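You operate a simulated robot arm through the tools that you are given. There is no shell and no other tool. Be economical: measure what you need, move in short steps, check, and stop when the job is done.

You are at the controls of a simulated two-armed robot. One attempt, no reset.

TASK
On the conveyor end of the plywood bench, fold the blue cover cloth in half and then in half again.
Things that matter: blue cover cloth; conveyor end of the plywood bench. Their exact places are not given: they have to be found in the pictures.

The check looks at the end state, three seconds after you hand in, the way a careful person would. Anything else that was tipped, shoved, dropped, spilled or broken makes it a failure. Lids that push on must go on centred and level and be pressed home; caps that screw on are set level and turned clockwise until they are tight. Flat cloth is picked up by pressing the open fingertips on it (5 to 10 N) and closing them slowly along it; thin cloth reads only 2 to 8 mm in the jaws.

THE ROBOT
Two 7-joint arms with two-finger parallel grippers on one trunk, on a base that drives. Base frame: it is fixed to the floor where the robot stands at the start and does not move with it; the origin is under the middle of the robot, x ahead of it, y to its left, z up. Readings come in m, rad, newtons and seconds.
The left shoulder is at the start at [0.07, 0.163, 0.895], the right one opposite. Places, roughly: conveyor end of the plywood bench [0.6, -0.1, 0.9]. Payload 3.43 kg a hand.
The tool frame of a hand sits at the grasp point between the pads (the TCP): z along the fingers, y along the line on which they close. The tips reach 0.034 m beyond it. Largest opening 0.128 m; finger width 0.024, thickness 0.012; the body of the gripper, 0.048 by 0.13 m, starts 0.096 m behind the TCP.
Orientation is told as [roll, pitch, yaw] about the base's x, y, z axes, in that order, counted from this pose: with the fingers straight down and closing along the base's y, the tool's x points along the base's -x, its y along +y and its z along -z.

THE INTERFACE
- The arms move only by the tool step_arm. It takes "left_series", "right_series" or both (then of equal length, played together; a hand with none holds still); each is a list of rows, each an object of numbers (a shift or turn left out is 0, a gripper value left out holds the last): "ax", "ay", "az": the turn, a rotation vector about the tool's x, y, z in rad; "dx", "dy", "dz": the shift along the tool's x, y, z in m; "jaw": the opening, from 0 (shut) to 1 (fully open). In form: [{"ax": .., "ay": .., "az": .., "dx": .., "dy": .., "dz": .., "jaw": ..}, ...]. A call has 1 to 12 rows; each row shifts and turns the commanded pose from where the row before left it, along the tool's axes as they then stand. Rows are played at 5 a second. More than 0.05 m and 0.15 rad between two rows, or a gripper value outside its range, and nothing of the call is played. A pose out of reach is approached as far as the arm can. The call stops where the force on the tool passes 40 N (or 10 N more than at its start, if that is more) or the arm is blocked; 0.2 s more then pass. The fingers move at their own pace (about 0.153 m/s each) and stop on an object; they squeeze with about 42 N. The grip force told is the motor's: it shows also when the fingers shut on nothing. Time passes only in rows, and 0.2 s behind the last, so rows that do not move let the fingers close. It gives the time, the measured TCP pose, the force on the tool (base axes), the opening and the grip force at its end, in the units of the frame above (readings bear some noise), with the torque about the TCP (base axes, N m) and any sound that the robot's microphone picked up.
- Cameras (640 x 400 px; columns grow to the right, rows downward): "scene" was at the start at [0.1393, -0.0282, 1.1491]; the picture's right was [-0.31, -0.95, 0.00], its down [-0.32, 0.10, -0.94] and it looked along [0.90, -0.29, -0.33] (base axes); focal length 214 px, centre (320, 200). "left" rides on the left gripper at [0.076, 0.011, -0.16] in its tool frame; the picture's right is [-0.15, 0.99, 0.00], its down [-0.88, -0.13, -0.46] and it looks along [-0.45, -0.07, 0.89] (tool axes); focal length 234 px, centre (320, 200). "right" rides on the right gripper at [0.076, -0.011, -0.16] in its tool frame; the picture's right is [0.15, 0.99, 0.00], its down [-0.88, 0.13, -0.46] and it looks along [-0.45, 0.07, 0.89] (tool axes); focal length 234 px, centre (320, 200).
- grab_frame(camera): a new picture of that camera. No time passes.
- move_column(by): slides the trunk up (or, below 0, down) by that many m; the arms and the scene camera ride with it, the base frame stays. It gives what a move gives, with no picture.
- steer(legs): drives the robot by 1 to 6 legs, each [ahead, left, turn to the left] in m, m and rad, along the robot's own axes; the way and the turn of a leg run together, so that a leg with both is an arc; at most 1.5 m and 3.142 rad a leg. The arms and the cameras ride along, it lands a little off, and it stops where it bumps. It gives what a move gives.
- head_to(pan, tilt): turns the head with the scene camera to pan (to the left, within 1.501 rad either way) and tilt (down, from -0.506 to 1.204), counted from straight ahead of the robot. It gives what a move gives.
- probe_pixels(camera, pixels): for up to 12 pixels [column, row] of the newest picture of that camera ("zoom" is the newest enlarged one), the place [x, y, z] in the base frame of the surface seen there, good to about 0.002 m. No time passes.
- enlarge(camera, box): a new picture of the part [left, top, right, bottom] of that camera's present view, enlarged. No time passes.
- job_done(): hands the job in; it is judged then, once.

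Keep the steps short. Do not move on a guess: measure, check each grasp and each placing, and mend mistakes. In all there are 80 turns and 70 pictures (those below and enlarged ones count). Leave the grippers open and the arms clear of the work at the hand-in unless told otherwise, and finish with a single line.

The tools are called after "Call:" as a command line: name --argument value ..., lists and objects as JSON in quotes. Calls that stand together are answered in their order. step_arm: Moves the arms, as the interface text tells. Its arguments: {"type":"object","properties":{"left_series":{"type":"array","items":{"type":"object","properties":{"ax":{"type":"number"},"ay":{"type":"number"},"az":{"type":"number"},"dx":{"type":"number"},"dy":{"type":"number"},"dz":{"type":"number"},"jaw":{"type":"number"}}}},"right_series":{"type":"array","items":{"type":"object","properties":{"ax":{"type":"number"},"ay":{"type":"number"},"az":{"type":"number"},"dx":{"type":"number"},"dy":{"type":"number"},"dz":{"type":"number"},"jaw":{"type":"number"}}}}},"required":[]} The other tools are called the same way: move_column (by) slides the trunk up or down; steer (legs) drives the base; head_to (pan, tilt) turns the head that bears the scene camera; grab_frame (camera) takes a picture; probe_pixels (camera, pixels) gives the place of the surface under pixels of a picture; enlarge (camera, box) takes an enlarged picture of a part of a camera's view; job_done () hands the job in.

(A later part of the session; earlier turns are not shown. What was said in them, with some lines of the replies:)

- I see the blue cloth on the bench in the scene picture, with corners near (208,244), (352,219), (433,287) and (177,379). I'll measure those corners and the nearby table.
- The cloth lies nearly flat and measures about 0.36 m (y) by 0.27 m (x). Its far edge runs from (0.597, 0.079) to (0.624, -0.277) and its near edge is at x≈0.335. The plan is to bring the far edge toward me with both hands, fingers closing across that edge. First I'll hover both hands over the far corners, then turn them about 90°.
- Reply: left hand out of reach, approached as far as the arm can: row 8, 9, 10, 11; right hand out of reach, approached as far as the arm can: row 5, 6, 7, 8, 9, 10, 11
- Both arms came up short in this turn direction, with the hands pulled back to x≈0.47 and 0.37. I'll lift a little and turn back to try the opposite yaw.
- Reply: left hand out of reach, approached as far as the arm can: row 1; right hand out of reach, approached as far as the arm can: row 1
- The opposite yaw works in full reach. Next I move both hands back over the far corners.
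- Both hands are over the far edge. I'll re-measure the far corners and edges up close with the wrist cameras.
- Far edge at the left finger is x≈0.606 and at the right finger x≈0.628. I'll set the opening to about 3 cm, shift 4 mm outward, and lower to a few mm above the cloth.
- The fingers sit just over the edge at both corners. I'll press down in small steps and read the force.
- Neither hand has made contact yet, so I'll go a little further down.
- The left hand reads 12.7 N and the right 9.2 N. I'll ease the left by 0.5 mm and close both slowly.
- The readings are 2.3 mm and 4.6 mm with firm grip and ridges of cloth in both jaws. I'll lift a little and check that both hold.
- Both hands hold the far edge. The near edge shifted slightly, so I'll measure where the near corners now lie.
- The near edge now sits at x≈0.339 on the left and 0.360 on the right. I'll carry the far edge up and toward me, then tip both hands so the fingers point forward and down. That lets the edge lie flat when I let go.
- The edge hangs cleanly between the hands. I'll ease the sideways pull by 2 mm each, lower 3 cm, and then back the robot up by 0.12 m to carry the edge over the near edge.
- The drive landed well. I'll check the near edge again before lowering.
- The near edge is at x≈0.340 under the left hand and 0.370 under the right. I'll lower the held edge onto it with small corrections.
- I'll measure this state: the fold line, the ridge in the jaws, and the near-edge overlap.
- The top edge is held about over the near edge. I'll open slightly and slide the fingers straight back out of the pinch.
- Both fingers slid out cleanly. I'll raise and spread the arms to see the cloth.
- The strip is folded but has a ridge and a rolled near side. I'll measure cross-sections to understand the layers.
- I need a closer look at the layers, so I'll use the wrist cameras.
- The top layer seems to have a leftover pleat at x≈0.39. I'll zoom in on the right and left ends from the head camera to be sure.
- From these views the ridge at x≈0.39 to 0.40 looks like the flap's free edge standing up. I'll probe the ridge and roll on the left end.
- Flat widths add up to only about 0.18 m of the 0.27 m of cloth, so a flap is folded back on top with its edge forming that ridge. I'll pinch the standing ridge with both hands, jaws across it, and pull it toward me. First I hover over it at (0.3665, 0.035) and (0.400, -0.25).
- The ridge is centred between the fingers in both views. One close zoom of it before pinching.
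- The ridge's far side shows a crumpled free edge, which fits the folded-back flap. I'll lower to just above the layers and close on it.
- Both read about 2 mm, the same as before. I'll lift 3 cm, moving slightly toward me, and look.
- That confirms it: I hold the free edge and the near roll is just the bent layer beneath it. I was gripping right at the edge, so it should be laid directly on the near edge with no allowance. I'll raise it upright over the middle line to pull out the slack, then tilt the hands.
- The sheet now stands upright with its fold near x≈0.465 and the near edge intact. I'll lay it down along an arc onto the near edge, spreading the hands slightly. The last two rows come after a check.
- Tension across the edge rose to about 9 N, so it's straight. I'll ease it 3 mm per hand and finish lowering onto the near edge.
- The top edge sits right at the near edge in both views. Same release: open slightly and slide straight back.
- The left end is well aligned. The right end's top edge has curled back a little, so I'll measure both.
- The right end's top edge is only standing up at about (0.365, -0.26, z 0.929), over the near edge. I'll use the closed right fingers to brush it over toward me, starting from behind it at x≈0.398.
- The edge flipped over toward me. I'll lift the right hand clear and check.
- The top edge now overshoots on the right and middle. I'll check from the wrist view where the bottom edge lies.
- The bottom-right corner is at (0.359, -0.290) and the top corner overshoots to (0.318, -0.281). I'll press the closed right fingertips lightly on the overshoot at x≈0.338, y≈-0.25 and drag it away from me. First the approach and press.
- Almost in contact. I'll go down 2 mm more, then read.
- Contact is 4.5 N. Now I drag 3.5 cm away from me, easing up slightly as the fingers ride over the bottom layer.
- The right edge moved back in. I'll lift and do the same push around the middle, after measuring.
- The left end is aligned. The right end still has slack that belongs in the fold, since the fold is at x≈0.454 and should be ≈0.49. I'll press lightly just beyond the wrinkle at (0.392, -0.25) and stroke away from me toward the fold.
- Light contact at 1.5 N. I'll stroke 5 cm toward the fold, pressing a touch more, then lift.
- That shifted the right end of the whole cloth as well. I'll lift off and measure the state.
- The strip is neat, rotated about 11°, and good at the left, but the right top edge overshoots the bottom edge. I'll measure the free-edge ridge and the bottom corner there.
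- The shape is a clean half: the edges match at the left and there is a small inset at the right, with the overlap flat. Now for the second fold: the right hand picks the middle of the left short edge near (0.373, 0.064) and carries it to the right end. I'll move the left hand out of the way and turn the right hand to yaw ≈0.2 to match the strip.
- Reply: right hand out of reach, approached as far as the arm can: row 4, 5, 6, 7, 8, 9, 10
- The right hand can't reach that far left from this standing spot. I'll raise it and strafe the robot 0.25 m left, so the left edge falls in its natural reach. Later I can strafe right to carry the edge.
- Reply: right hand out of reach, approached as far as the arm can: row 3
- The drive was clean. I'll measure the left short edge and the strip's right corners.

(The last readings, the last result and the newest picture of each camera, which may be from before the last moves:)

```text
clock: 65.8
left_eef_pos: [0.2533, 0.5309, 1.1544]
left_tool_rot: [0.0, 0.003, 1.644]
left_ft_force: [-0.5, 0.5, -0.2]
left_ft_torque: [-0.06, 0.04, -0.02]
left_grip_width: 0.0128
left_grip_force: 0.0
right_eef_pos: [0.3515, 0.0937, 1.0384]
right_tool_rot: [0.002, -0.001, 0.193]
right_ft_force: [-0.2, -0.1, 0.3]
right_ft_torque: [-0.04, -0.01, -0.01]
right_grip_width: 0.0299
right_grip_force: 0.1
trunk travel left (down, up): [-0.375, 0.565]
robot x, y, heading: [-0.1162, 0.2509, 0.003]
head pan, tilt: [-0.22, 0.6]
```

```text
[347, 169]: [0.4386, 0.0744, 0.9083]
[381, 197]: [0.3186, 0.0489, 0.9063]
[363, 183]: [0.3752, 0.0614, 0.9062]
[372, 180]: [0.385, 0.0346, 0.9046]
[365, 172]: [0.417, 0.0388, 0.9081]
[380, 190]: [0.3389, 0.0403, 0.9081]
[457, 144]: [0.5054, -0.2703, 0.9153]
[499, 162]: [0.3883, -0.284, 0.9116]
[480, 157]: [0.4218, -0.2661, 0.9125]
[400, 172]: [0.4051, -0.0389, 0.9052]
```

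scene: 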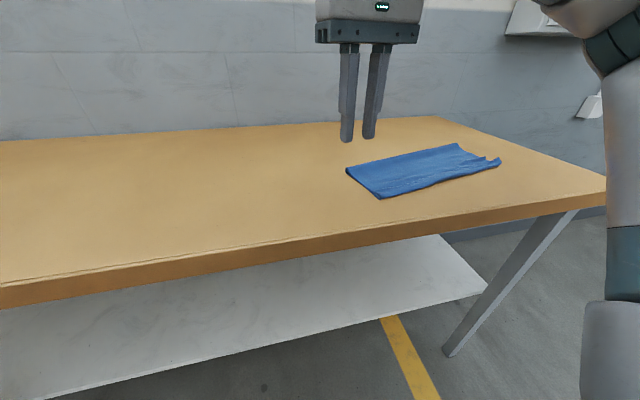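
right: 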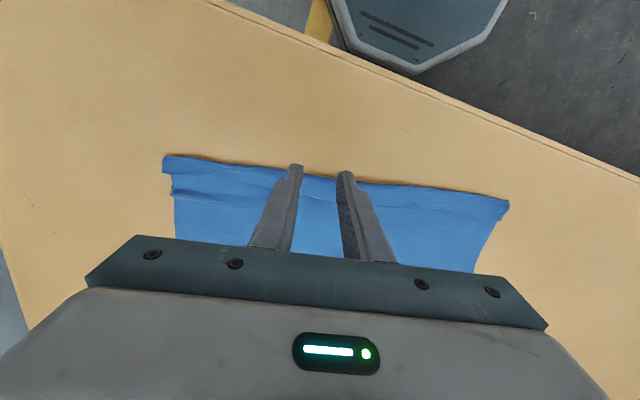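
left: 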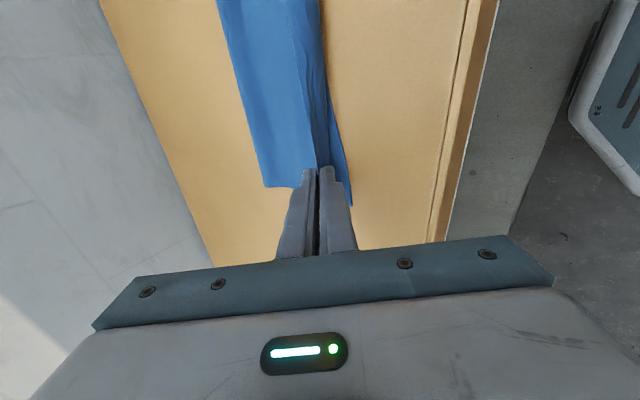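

The left edge middle is at (0.377, 0.062) and the strip runs along (0.21, -0.98). I'll move over it, 2.2 cm in from the edge, and come down close.

Call:
step_arm --right_series '[{"dx": -0.0096, "dy": -0.0289, "jaw": 0.28}, {"dx": -0.0096, "dy": -0.0289}, {"dz": 0.03}, {"dz": 0.03}, {"dz": 0.03}, {}]'

Call:
grab_frame --camera "right"

```text
clock: 67.2
left_eef_pos: [0.2529, 0.5299, 1.1537]
left_tool_rot: [0.0, 0.0, 1.643]
left_ft_force: [0.8, 0.1, 0.3]
left_ft_torque: [0.02, 0.0, 0.0]
left_grip_width: 0.0129
left_grip_force: 0.0
right_eef_pos: [0.3812, 0.039, 0.9471]
right_tool_rot: [0.0, -0.001, 0.194]
right_ft_force: [-0.3, -0.2, 0.7]
right_ft_torque: [-0.01, 0.01, 0.0]
right_grip_width: 0.0358
right_grip_force: 0.1
trunk travel left (down, up): [-0.375, 0.565]
robot x, y, heading: [-0.1129, 0.2504, -0.006]
head pan, tilt: [-0.22, 0.6]
```

```text
15 pictures are left
```

right: 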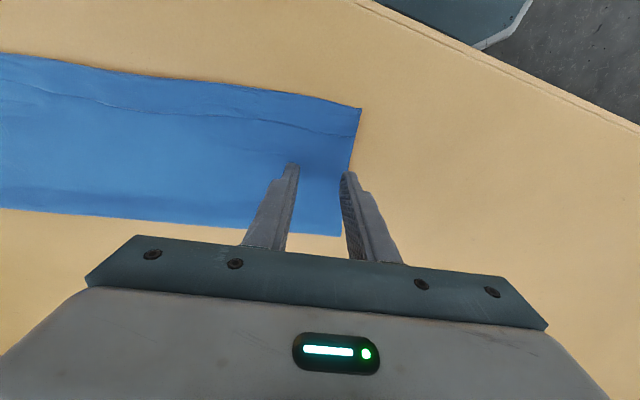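

The outer finger is right at the edge and the inner one is on the strip. I'll press down gradually.

Call:
step_arm --right_series '[{"dz": 0.005}, {"dz": 0.003}, {"dz": 0.002}, {"dz": 0.001}, {}]'

```text
clock: 68.4
left_eef_pos: [0.2531, 0.529, 1.153]
left_tool_rot: [-0.001, 0.001, 1.643]
left_ft_force: [-0.5, -0.3, 0.8]
left_ft_torque: [-0.03, 0.04, 0.02]
left_grip_width: 0.0128
left_grip_force: 0.0
right_eef_pos: [0.3806, 0.0408, 0.9351]
right_tool_rot: [0.004, -0.003, 0.193]
right_ft_force: [0.1, 0.0, 0.4]
right_ft_torque: [0.03, 0.01, 0.02]
right_grip_width: 0.0355
right_grip_force: 0.0
trunk travel left (down, up): [-0.375, 0.565]
robot x, y, heading: [-0.1129, 0.2491, 0.001]
head pan, tilt: [-0.22, 0.6]
```

Call:
step_arm --right_series '[{"dz": 0.001}, {"dz": 0.0007}, {}]'

```text
clock: 69.2
left_eef_pos: [0.2529, 0.5293, 1.1544]
left_tool_rot: [0.001, 0.0, 1.645]
left_ft_force: [0.2, 0.1, -0.3]
left_ft_torque: [0.02, -0.04, -0.03]
left_grip_width: 0.0128
left_grip_force: 0.1
right_eef_pos: [0.3803, 0.0411, 0.9355]
right_tool_rot: [0.002, -0.003, 0.193]
right_ft_force: [2.2, -0.9, 7.7]
right_ft_torque: [0.11, -0.01, -0.01]
right_grip_width: 0.0355
right_grip_force: 0.0
trunk travel left (down, up): [-0.375, 0.565]
robot x, y, heading: [-0.1134, 0.2504, -0.002]
head pan, tilt: [-0.22, 0.6]
```

The press is 7.7 N. I'll close slowly and then lift a little to check.

Call:
step_arm --right_series '[{"jaw": 0.25}, {"jaw": 0.22}, {"jaw": 0.19}, {"jaw": 0.16}, {"jaw": 0.13}, {"jaw": 0.1}, {"jaw": 0.07}, {"jaw": 0.04}, {"jaw": 0.0}, {}, {}]'

Call:
step_arm --right_series '[{"dz": -0.01, "dy": -0.002}, {"dz": -0.015, "dy": -0.005}, {"dz": -0.015, "dy": -0.008}, {"dz": -0.01, "dy": -0.005}, {}]'

Call:
enlarge --camera "scene" --box '[310, 90, 534, 230]'

```text
clock: 71.6
left_eef_pos: [0.2526, 0.5306, 1.1541]
left_tool_rot: [-0.002, 0.003, 1.644]
left_ft_force: [-0.2, 0.3, 0.8]
left_ft_torque: [0.01, 0.0, -0.01]
left_grip_width: 0.0127
left_grip_force: 0.0
right_eef_pos: [0.3803, 0.0413, 0.9357]
right_tool_rot: [0.002, -0.002, 0.194]
right_ft_force: [-0.4, 2.5, 9.8]
right_ft_torque: [0.11, 0.04, 0.02]
right_grip_width: 0.006
right_grip_force: 40.1
trunk travel left (down, up): [-0.375, 0.565]
robot x, y, heading: [-0.114, 0.2486, -0.005]
head pan, tilt: [-0.22, 0.6]
```

```text
clock: 72.8
left_eef_pos: [0.2537, 0.5304, 1.1542]
left_tool_rot: [0.001, 0.0, 1.644]
left_ft_force: [0.2, -0.2, -0.6]
left_ft_torque: [0.01, 0.01, 0.0]
left_grip_width: 0.0128
left_grip_force: 0.0
right_eef_pos: [0.3837, 0.0188, 0.9849]
right_tool_rot: [0.002, 0.001, 0.193]
right_ft_force: [-0.4, 0.3, 0.5]
right_ft_torque: [0.01, -0.02, 0.01]
right_grip_width: 0.0033
right_grip_force: 37.5
trunk travel left (down, up): [-0.375, 0.565]
robot x, y, heading: [-0.1122, 0.2538, -0.002]
head pan, tilt: [-0.22, 0.6]
```

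```text
2.86 times, centred on (422, 160) of scene
```

zoom: 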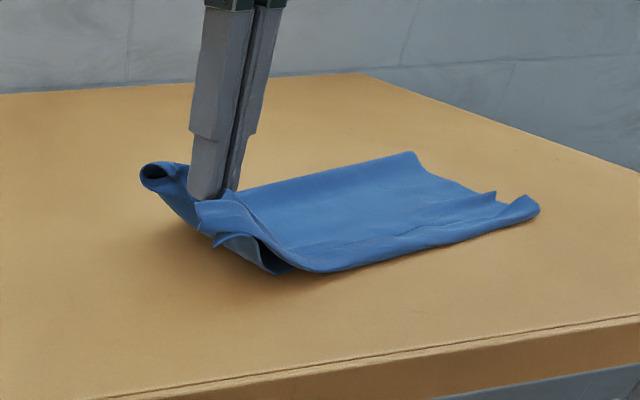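

Both layers are lifted at 3.3 mm with firm grip. I'll raise and bring the edge inward, then tip the hand so the fingers point left, ready for laying.

Call:
step_arm --right_series '[{"dy": -0.02, "dz": -0.02}, {"dy": -0.02, "dz": -0.02}, {"dy": -0.025, "dz": -0.02}, {"dy": -0.025, "dz": -0.015}, {"ax": -0.09}, {"ax": -0.09}, {"ax": -0.09}, {"ax": -0.09}, {"ax": -0.09}, {"ax": -0.09}, {"ax": -0.09}, {"ax": -0.09}]'

Call:
enlarge --camera "scene" --box '[290, 40, 546, 200]'

```text
clock: 75.4
left_eef_pos: [0.2528, 0.5295, 1.1525]
left_tool_rot: [0.0, -0.001, 1.644]
left_ft_force: [-0.2, 0.0, -0.3]
left_ft_torque: [0.0, -0.01, 0.01]
left_grip_width: 0.0129
left_grip_force: 0.1
right_eef_pos: [0.4019, -0.067, 1.0607]
right_tool_rot: [0.724, -0.001, 0.193]
right_ft_force: [-0.3, -0.7, -0.2]
right_ft_torque: [-0.05, 0.01, 0.01]
right_grip_width: 0.0031
right_grip_force: 38.5
trunk travel left (down, up): [-0.375, 0.565]
robot x, y, heading: [-0.1101, 0.2485, -0.004]
head pan, tilt: [-0.22, 0.6]
```

```text
2.50 times, centred on (418, 120) of scene
```

zoom: 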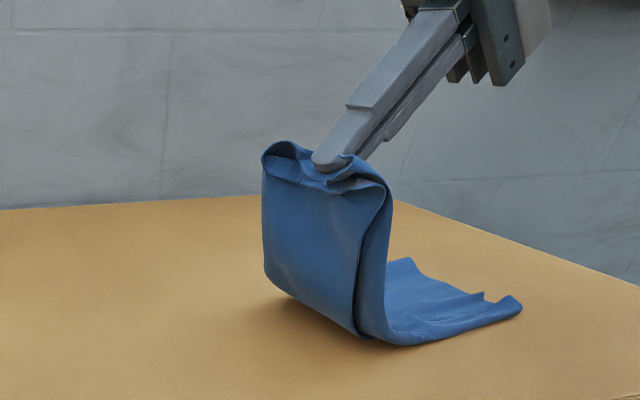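

Both layers hang cleanly and the hand is tipped. Next I carry it by driving the base 0.13 m right and 0.03 m ahead.

Call:
steer --legs '[[0.015, -0.065, 0], [0.015, -0.065, 0]]'

Call:
grab_frame --camera "scene"

```text
clock: 77.0
left_eef_pos: [0.2829, 0.397, 1.1544]
left_tool_rot: [0.0, -0.002, 1.642]
left_ft_force: [-0.6, -1.0, 0.0]
left_ft_torque: [0.05, -0.04, -0.02]
left_grip_width: 0.0129
left_grip_force: 0.0
right_eef_pos: [0.4314, -0.1989, 1.06]
right_tool_rot: [0.725, -0.003, 0.189]
right_ft_force: [0.0, 0.1, -0.3]
right_ft_torque: [0.0, -0.01, -0.02]
right_grip_width: 0.0032
right_grip_force: 37.4
trunk travel left (down, up): [-0.375, 0.565]
robot x, y, heading: [-0.0811, 0.1227, -0.005]
head pan, tilt: [-0.22, 0.6]
```

```text
12 pictures are left
```

scene: 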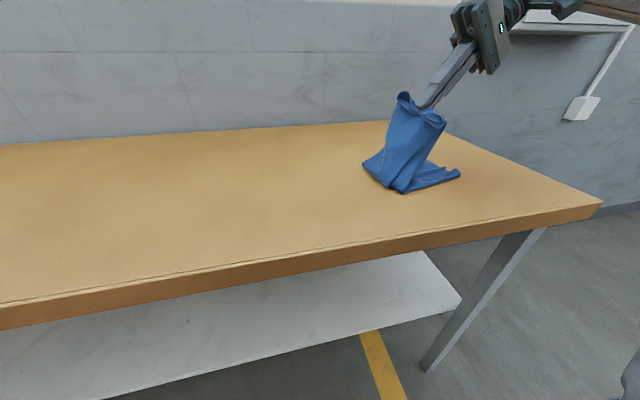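

Call:
probe_pixels --camera "scene" --pixels '[[458, 173], [452, 178], [446, 172], [431, 184], [404, 191], [365, 165], [385, 180], [440, 160], [405, 95], [443, 118]]'

```text
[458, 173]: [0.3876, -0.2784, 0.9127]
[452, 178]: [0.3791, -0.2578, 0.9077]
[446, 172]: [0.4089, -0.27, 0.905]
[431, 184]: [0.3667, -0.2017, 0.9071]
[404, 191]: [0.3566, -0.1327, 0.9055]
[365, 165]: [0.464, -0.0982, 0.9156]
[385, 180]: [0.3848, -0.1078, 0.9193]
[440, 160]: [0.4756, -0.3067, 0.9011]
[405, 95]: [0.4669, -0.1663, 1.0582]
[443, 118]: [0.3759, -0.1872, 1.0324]
```

The bottom half is still in place, with its right corner at (0.388, -0.285) and the fold line at y≈-0.11. I'll lay the held edge down along an arc, tips ending about 3 cm inside the right edge.

Call:
step_arm --right_series '[{"dy": -0.016, "dz": -0.0061}, {"dy": -0.0172, "dz": -0.0032}, {"dy": -0.0177, "dz": 0.0004}, {"dy": -0.0175, "dz": 0.0032}, {"dy": -0.0173, "dz": 0.006}, {"dy": -0.0171, "dz": 0.0089}, {"dy": -0.0149, "dz": 0.0108}, {"dy": -0.0145, "dz": 0.0125}, {}]'

Call:
enlarge --camera "scene" --box '[320, 100, 512, 220]'

```text
clock: 79.0
left_eef_pos: [0.2822, 0.3991, 1.1533]
left_tool_rot: [-0.001, 0.001, 1.642]
left_ft_force: [-0.4, -0.2, 0.5]
left_ft_torque: [-0.03, 0.01, 0.01]
left_grip_width: 0.0126
left_grip_force: 0.1
right_eef_pos: [0.4441, -0.2717, 0.9481]
right_tool_rot: [0.723, -0.002, 0.191]
right_ft_force: [-0.2, -0.2, 0.0]
right_ft_torque: [-0.07, -0.02, 0.0]
right_grip_width: 0.0028
right_grip_force: 37.5
trunk travel left (down, up): [-0.375, 0.565]
robot x, y, heading: [-0.0847, 0.1208, -0.004]
head pan, tilt: [-0.22, 0.6]
```

```text
3.33 times, centred on (416, 160) of scene
```

zoom: 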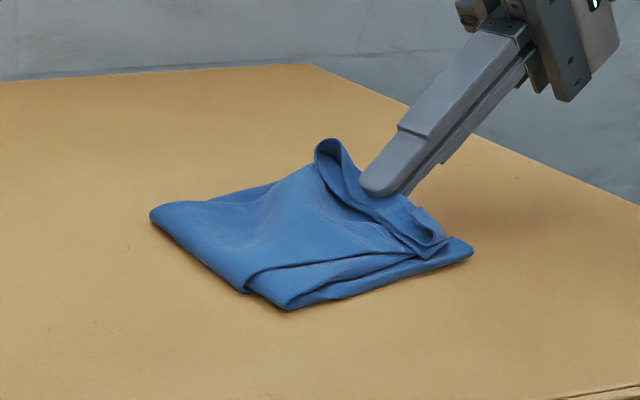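

The edge is laid close to the right end, with the flap bent back at the jaws. I'll release gently and slide the fingers out along their axis.

Call:
step_arm --right_series '[{"jaw": 0.06}, {"jaw": 0.12}, {}, {"dz": -0.01}, {"dz": -0.015}, {"dz": -0.02}, {"dz": -0.03}, {"dz": -0.03}, {}]'

Call:
enlarge --camera "scene" --box '[320, 100, 512, 220]'

Call:
probe_pixels --camera "zoom" --pixels '[[150, 212], [290, 305], [245, 290], [320, 150], [355, 190], [400, 230], [430, 240], [470, 250], [440, 215], [380, 265], [300, 220], [345, 150]]'

```text
clock: 81.0
left_eef_pos: [0.2834, 0.3994, 1.1528]
left_tool_rot: [-0.001, 0.0, 1.64]
left_ft_force: [0.8, -0.1, -0.1]
left_ft_torque: [0.02, -0.01, 0.0]
left_grip_width: 0.0127
left_grip_force: 0.1
right_eef_pos: [0.4547, -0.3435, 1.0285]
right_tool_rot: [0.722, 0.001, 0.189]
right_ft_force: [-0.1, -0.1, -0.1]
right_ft_torque: [-0.01, 0.01, -0.02]
right_grip_width: 0.0154
right_grip_force: 0.1
trunk travel left (down, up): [-0.375, 0.565]
robot x, y, heading: [-0.0823, 0.1182, 0.002]
head pan, tilt: [-0.22, 0.6]
```

```text
3.33 times, centred on (416, 160) of scene
```

zoom: 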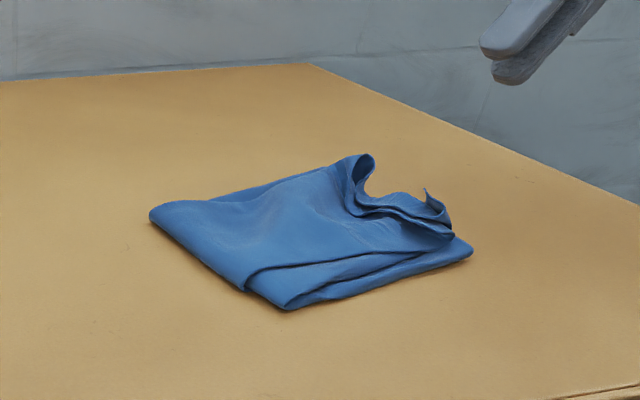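

```text
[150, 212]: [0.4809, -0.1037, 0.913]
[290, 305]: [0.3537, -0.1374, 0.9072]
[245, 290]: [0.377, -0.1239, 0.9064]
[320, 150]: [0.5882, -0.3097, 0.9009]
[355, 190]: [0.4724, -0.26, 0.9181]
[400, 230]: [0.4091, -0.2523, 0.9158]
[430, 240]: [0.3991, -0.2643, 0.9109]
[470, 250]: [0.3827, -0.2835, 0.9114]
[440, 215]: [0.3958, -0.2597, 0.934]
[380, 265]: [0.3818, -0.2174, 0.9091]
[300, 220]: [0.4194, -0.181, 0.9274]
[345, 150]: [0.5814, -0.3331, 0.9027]
```

It's a compact square now, with only the flap at the right end standing up around y≈-0.255. I'll set the right hand upright, turned with the fingers spread along that edge, to brush the flap outward in one soft stroke.

Call:
step_arm --right_series '[{"ax": 0.12, "dz": -0.02}, {"ax": 0.12, "dz": -0.02}, {"ax": 0.12}, {"ax": 0.12}, {"ax": 0.12}, {"ax": 0.124}]'

Call:
step_arm --right_series '[{"az": 0.142, "jaw": 0.6}, {"az": 0.142}, {"az": 0.142}, {"az": 0.142}, {"az": 0.142}, {"az": 0.142}, {"az": 0.142}, {"az": 0.142}, {"az": 0.142}, {"az": 0.142}, {"az": 0.142}]'

```text
clock: 82.4
left_eef_pos: [0.2821, 0.4, 1.154]
left_tool_rot: [0.0, 0.001, 1.643]
left_ft_force: [0.0, 0.6, 0.3]
left_ft_torque: [-0.01, -0.03, -0.03]
left_grip_width: 0.0127
left_grip_force: 0.0
right_eef_pos: [0.4511, -0.3453, 1.0475]
right_tool_rot: [-0.004, -0.003, 0.19]
right_ft_force: [-0.6, 0.6, 0.0]
right_ft_torque: [0.02, -0.01, -0.01]
right_grip_width: 0.0153
right_grip_force: 0.0
right hand out of reach, approached as far as the arm can: row 1, 2
trunk travel left (down, up): [-0.375, 0.565]
robot x, y, heading: [-0.0851, 0.1163, -0.002]
head pan, tilt: [-0.22, 0.6]
```

```text
clock: 84.8
left_eef_pos: [0.2846, 0.399, 1.1538]
left_tool_rot: [0.001, -0.001, 1.643]
left_ft_force: [0.3, 0.0, -0.7]
left_ft_torque: [-0.01, 0.0, -0.02]
left_grip_width: 0.0127
left_grip_force: 0.1
right_eef_pos: [0.4515, -0.3451, 1.0487]
right_tool_rot: [0.002, -0.002, -1.373]
right_ft_force: [-0.4, 1.2, -0.3]
right_ft_torque: [0.0, 0.04, 0.01]
right_grip_width: 0.077
right_grip_force: 0.1
trunk travel left (down, up): [-0.375, 0.565]
robot x, y, heading: [-0.0837, 0.1209, -0.007]
head pan, tilt: [-0.22, 0.6]
```

Call:
step_arm --right_series '[{"dx": 0.033, "dy": 0.002}, {"dx": 0.033, "dy": 0.002}, {"dx": 0.033, "dy": 0.002}, {"dx": 0.033, "dy": 0.0015}, {"dz": 0.03}, {"dz": 0.03}, {"dz": 0.027}, {}]'

Call:
enlarge --camera "scene" --box '[320, 100, 512, 220]'

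```text
clock: 86.6
left_eef_pos: [0.2842, 0.401, 1.1527]
left_tool_rot: [0.001, 0.0, 1.642]
left_ft_force: [0.6, 0.0, 0.1]
left_ft_torque: [-0.02, -0.01, -0.01]
left_grip_width: 0.0128
left_grip_force: 0.0
right_eef_pos: [0.4314, -0.2119, 0.9598]
right_tool_rot: [0.001, -0.002, -1.372]
right_ft_force: [0.0, 0.9, -0.1]
right_ft_torque: [-0.01, -0.04, 0.02]
right_grip_width: 0.0768
right_grip_force: 0.1
trunk travel left (down, up): [-0.375, 0.565]
robot x, y, heading: [-0.0825, 0.1204, -0.004]
head pan, tilt: [-0.22, 0.6]
```

```text
3.33 times, centred on (416, 160) of scene
```

zoom: 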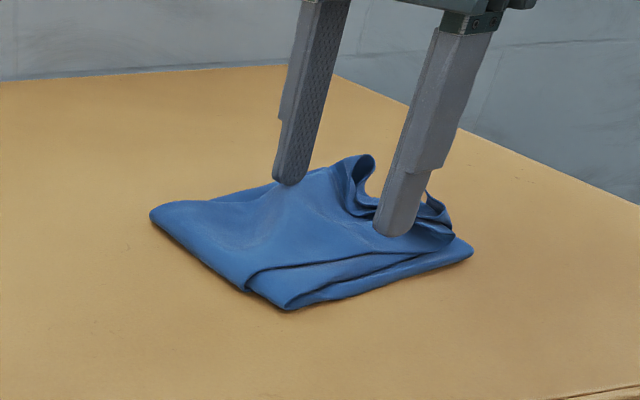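

The fingers are behind the standing flap, just clear of the top layer. I'll sweep 6 cm outward, sinking slightly, then lift.

Call:
step_arm --right_series '[{"dx": -0.01, "dz": 0.001}, {"dx": -0.01, "dz": 0.001}, {"dx": -0.01, "dz": 0.001}, {"dx": -0.01, "dz": 0.002}, {"dx": -0.012, "dz": 0.003}, {"dx": -0.012, "dz": 0.003}, {}, {"dz": -0.02}, {"dz": -0.03}, {"dz": -0.04}, {"dx": -0.03}, {"dx": -0.04}]'

Call:
enlarge --camera "scene" --box '[320, 100, 512, 220]'

Call:
probe_pixels --camera "zoom" --pixels '[[152, 212], [290, 305], [365, 165], [400, 190], [430, 215], [455, 225], [470, 250], [380, 265], [300, 220], [350, 200], [420, 235], [250, 210]]'

```text
clock: 89.2
left_eef_pos: [0.2832, 0.3998, 1.1532]
left_tool_rot: [0.0, 0.0, 1.643]
left_ft_force: [0.4, 0.8, -0.5]
left_ft_torque: [-0.01, -0.04, -0.03]
left_grip_width: 0.0129
left_grip_force: 0.1
right_eef_pos: [0.4559, -0.3479, 1.0411]
right_tool_rot: [0.003, -0.003, -1.372]
right_ft_force: [-0.5, -0.2, -0.3]
right_ft_torque: [0.01, 0.04, 0.01]
right_grip_width: 0.077
right_grip_force: 0.1
trunk travel left (down, up): [-0.375, 0.565]
robot x, y, heading: [-0.0859, 0.1208, -0.003]
head pan, tilt: [-0.22, 0.6]
```

```text
3.33 times, centred on (416, 160) of scene
```

zoom: 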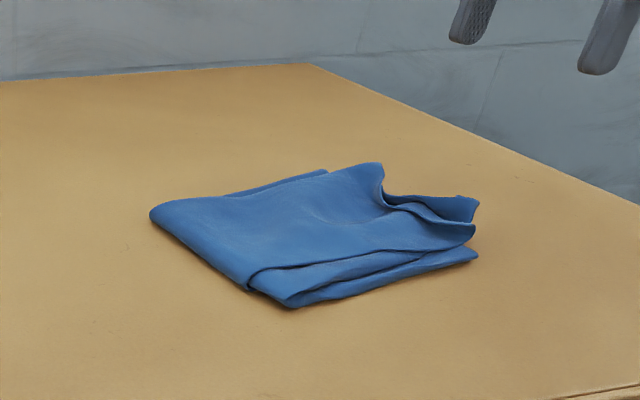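

```text
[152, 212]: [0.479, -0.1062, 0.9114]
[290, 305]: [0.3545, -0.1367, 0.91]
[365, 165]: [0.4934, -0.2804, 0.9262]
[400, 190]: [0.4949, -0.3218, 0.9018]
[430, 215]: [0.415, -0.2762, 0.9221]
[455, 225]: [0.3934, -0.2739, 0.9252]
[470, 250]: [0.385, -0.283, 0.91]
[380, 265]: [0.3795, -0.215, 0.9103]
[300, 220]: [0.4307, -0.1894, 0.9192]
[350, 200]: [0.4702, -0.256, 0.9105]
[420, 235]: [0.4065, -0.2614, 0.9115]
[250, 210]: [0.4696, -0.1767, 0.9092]
```

It's now a neat four-layer square with the end edges together at y≈-0.28. One last look from the right hand's camera to confirm.

Call:
grab_frame --camera "right"

```text
7 pictures are left
```

right: 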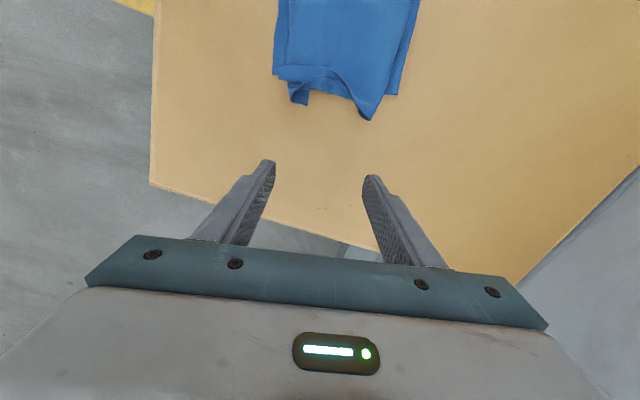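

Call:
enlarge --camera "right" --box '[240, 0, 464, 140]'

Call:
probe_pixels --camera "zoom" --pixels '[[95, 212], [150, 290], [190, 295], [250, 235], [300, 260], [368, 340], [450, 265], [400, 260], [190, 240], [350, 290]]'

```text
2.86 times, centred on (352, 70) of right
```

zoom: 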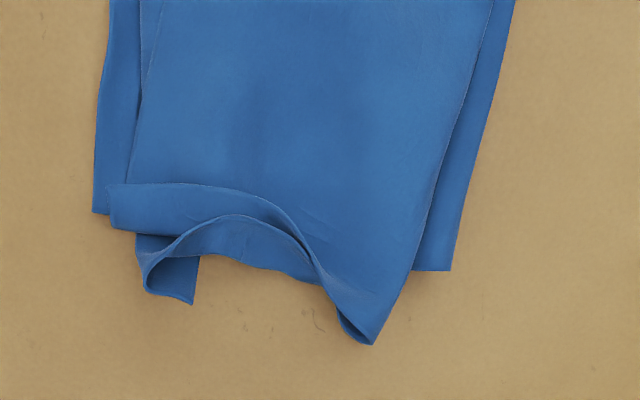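

```text
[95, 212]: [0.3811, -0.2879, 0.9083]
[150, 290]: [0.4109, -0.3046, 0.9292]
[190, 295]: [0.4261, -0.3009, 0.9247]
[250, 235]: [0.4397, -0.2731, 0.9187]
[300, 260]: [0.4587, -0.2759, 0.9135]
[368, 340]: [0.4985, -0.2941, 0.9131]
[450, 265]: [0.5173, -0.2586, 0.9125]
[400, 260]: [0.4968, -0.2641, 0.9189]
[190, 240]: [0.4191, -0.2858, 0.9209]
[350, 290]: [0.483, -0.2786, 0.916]
```

Edges agree within roughly 2 to 3 cm, with a slight wave at the open end. I'll give it one gentle straight-down pat there with the spread fingertips, then lift straight up.

Call:
step_arm --right_series '[{"dx": 0.025, "dy": 0.004}, {"dx": 0.025, "dy": 0.004}, {"dx": 0.025, "dy": 0.004}, {"dz": 0.04}, {"dz": 0.03}, {"dz": 0.01}, {"dz": 0.01}, {"dz": 0.005}, {}, {}]'

Call:
step_arm --right_series '[{"dz": -0.01}, {"dz": -0.03}, {"dz": -0.04}, {"dx": -0.03}, {"dx": -0.04}]'

Call:
enlarge --camera "right" --box '[240, 0, 464, 140]'

Call:
enlarge --camera "scene" --box '[320, 100, 512, 220]'

```text
clock: 91.4
left_eef_pos: [0.2818, 0.3993, 1.1541]
left_tool_rot: [-0.001, 0.001, 1.642]
left_ft_force: [-0.9, -1.0, -0.6]
left_ft_torque: [0.05, -0.03, -0.04]
left_grip_width: 0.0129
left_grip_force: 0.0
right_eef_pos: [0.4536, -0.2716, 0.9441]
right_tool_rot: [0.002, -0.001, -1.374]
right_ft_force: [0.0, -0.1, 0.2]
right_ft_torque: [0.01, 0.0, -0.01]
right_grip_width: 0.0767
right_grip_force: 0.0
trunk travel left (down, up): [-0.375, 0.565]
robot x, y, heading: [-0.0836, 0.1205, -0.005]
head pan, tilt: [-0.22, 0.6]
```

```text
clock: 92.6
left_eef_pos: [0.2837, 0.399, 1.1536]
left_tool_rot: [0.0, -0.003, 1.643]
left_ft_force: [0.1, -0.7, -0.4]
left_ft_torque: [0.01, 0.01, -0.01]
left_grip_width: 0.0129
left_grip_force: 0.1
right_eef_pos: [0.468, -0.3383, 1.0217]
right_tool_rot: [-0.001, -0.002, -1.371]
right_ft_force: [-0.4, -0.9, -0.2]
right_ft_torque: [-0.02, 0.0, 0.02]
right_grip_width: 0.0768
right_grip_force: 0.0
trunk travel left (down, up): [-0.375, 0.565]
robot x, y, heading: [-0.0877, 0.121, -0.005]
head pan, tilt: [-0.22, 0.6]
```

```text
2.86 times, centred on (352, 70) of right
```

zoom: 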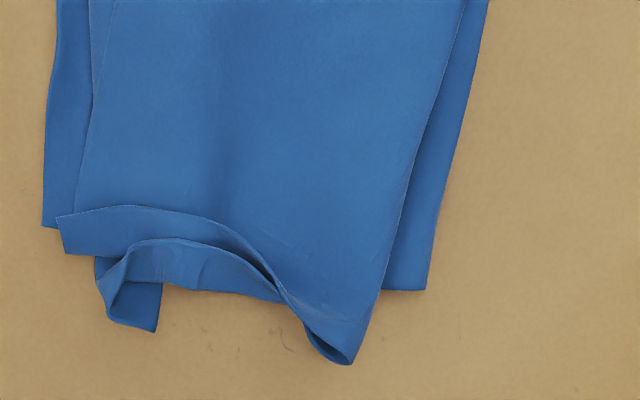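

```text
3.33 times, centred on (416, 160) of scene
```

zoom: 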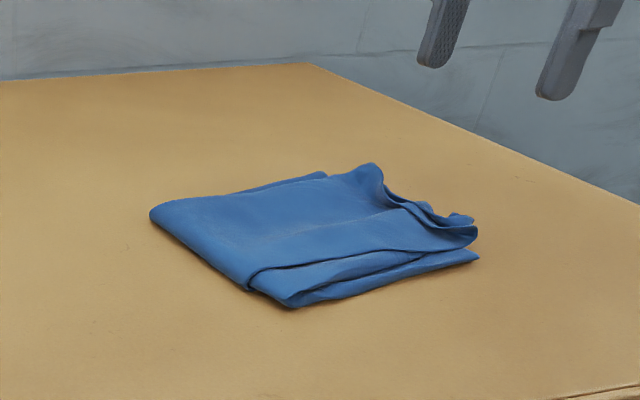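

The cloth is a flat quarter-fold and lies stable. I'll open both grippers and raise the arms clear.

Call:
step_arm --left_series '[{"jaw": 1.0}, {}, {}, {}]' --right_series '[{"dz": -0.03}, {"dz": -0.04}, {"dx": -0.02, "dz": -0.02}, {"jaw": 1.0}]'

Call:
job_done

```text
clock: 93.6
left_eef_pos: [0.2838, 0.3997, 1.1527]
left_tool_rot: [0.0, 0.001, 1.642]
left_ft_force: [-0.7, 0.2, -0.2]
left_ft_torque: [-0.04, -0.04, 0.02]
left_grip_width: 0.1281
left_grip_force: 0.1
right_eef_pos: [0.473, -0.3589, 1.1149]
right_tool_rot: [0.003, 0.0, -1.372]
right_ft_force: [-0.9, 0.7, 0.2]
right_ft_torque: [-0.03, -0.02, 0.02]
right_grip_width: 0.128
right_grip_force: 0.0
trunk travel left (down, up): [-0.375, 0.565]
robot x, y, heading: [-0.084, 0.1185, -0.002]
head pan, tilt: [-0.22, 0.6]
```

```text
The job is handed in.
```

The blue cover cloth is folded in half and in half again on the conveyor end of the bench, though its edges are 2–4 cm out in places and the open end is slightly wavy; nothing else was touched, the grippers are open and the arms are clear.
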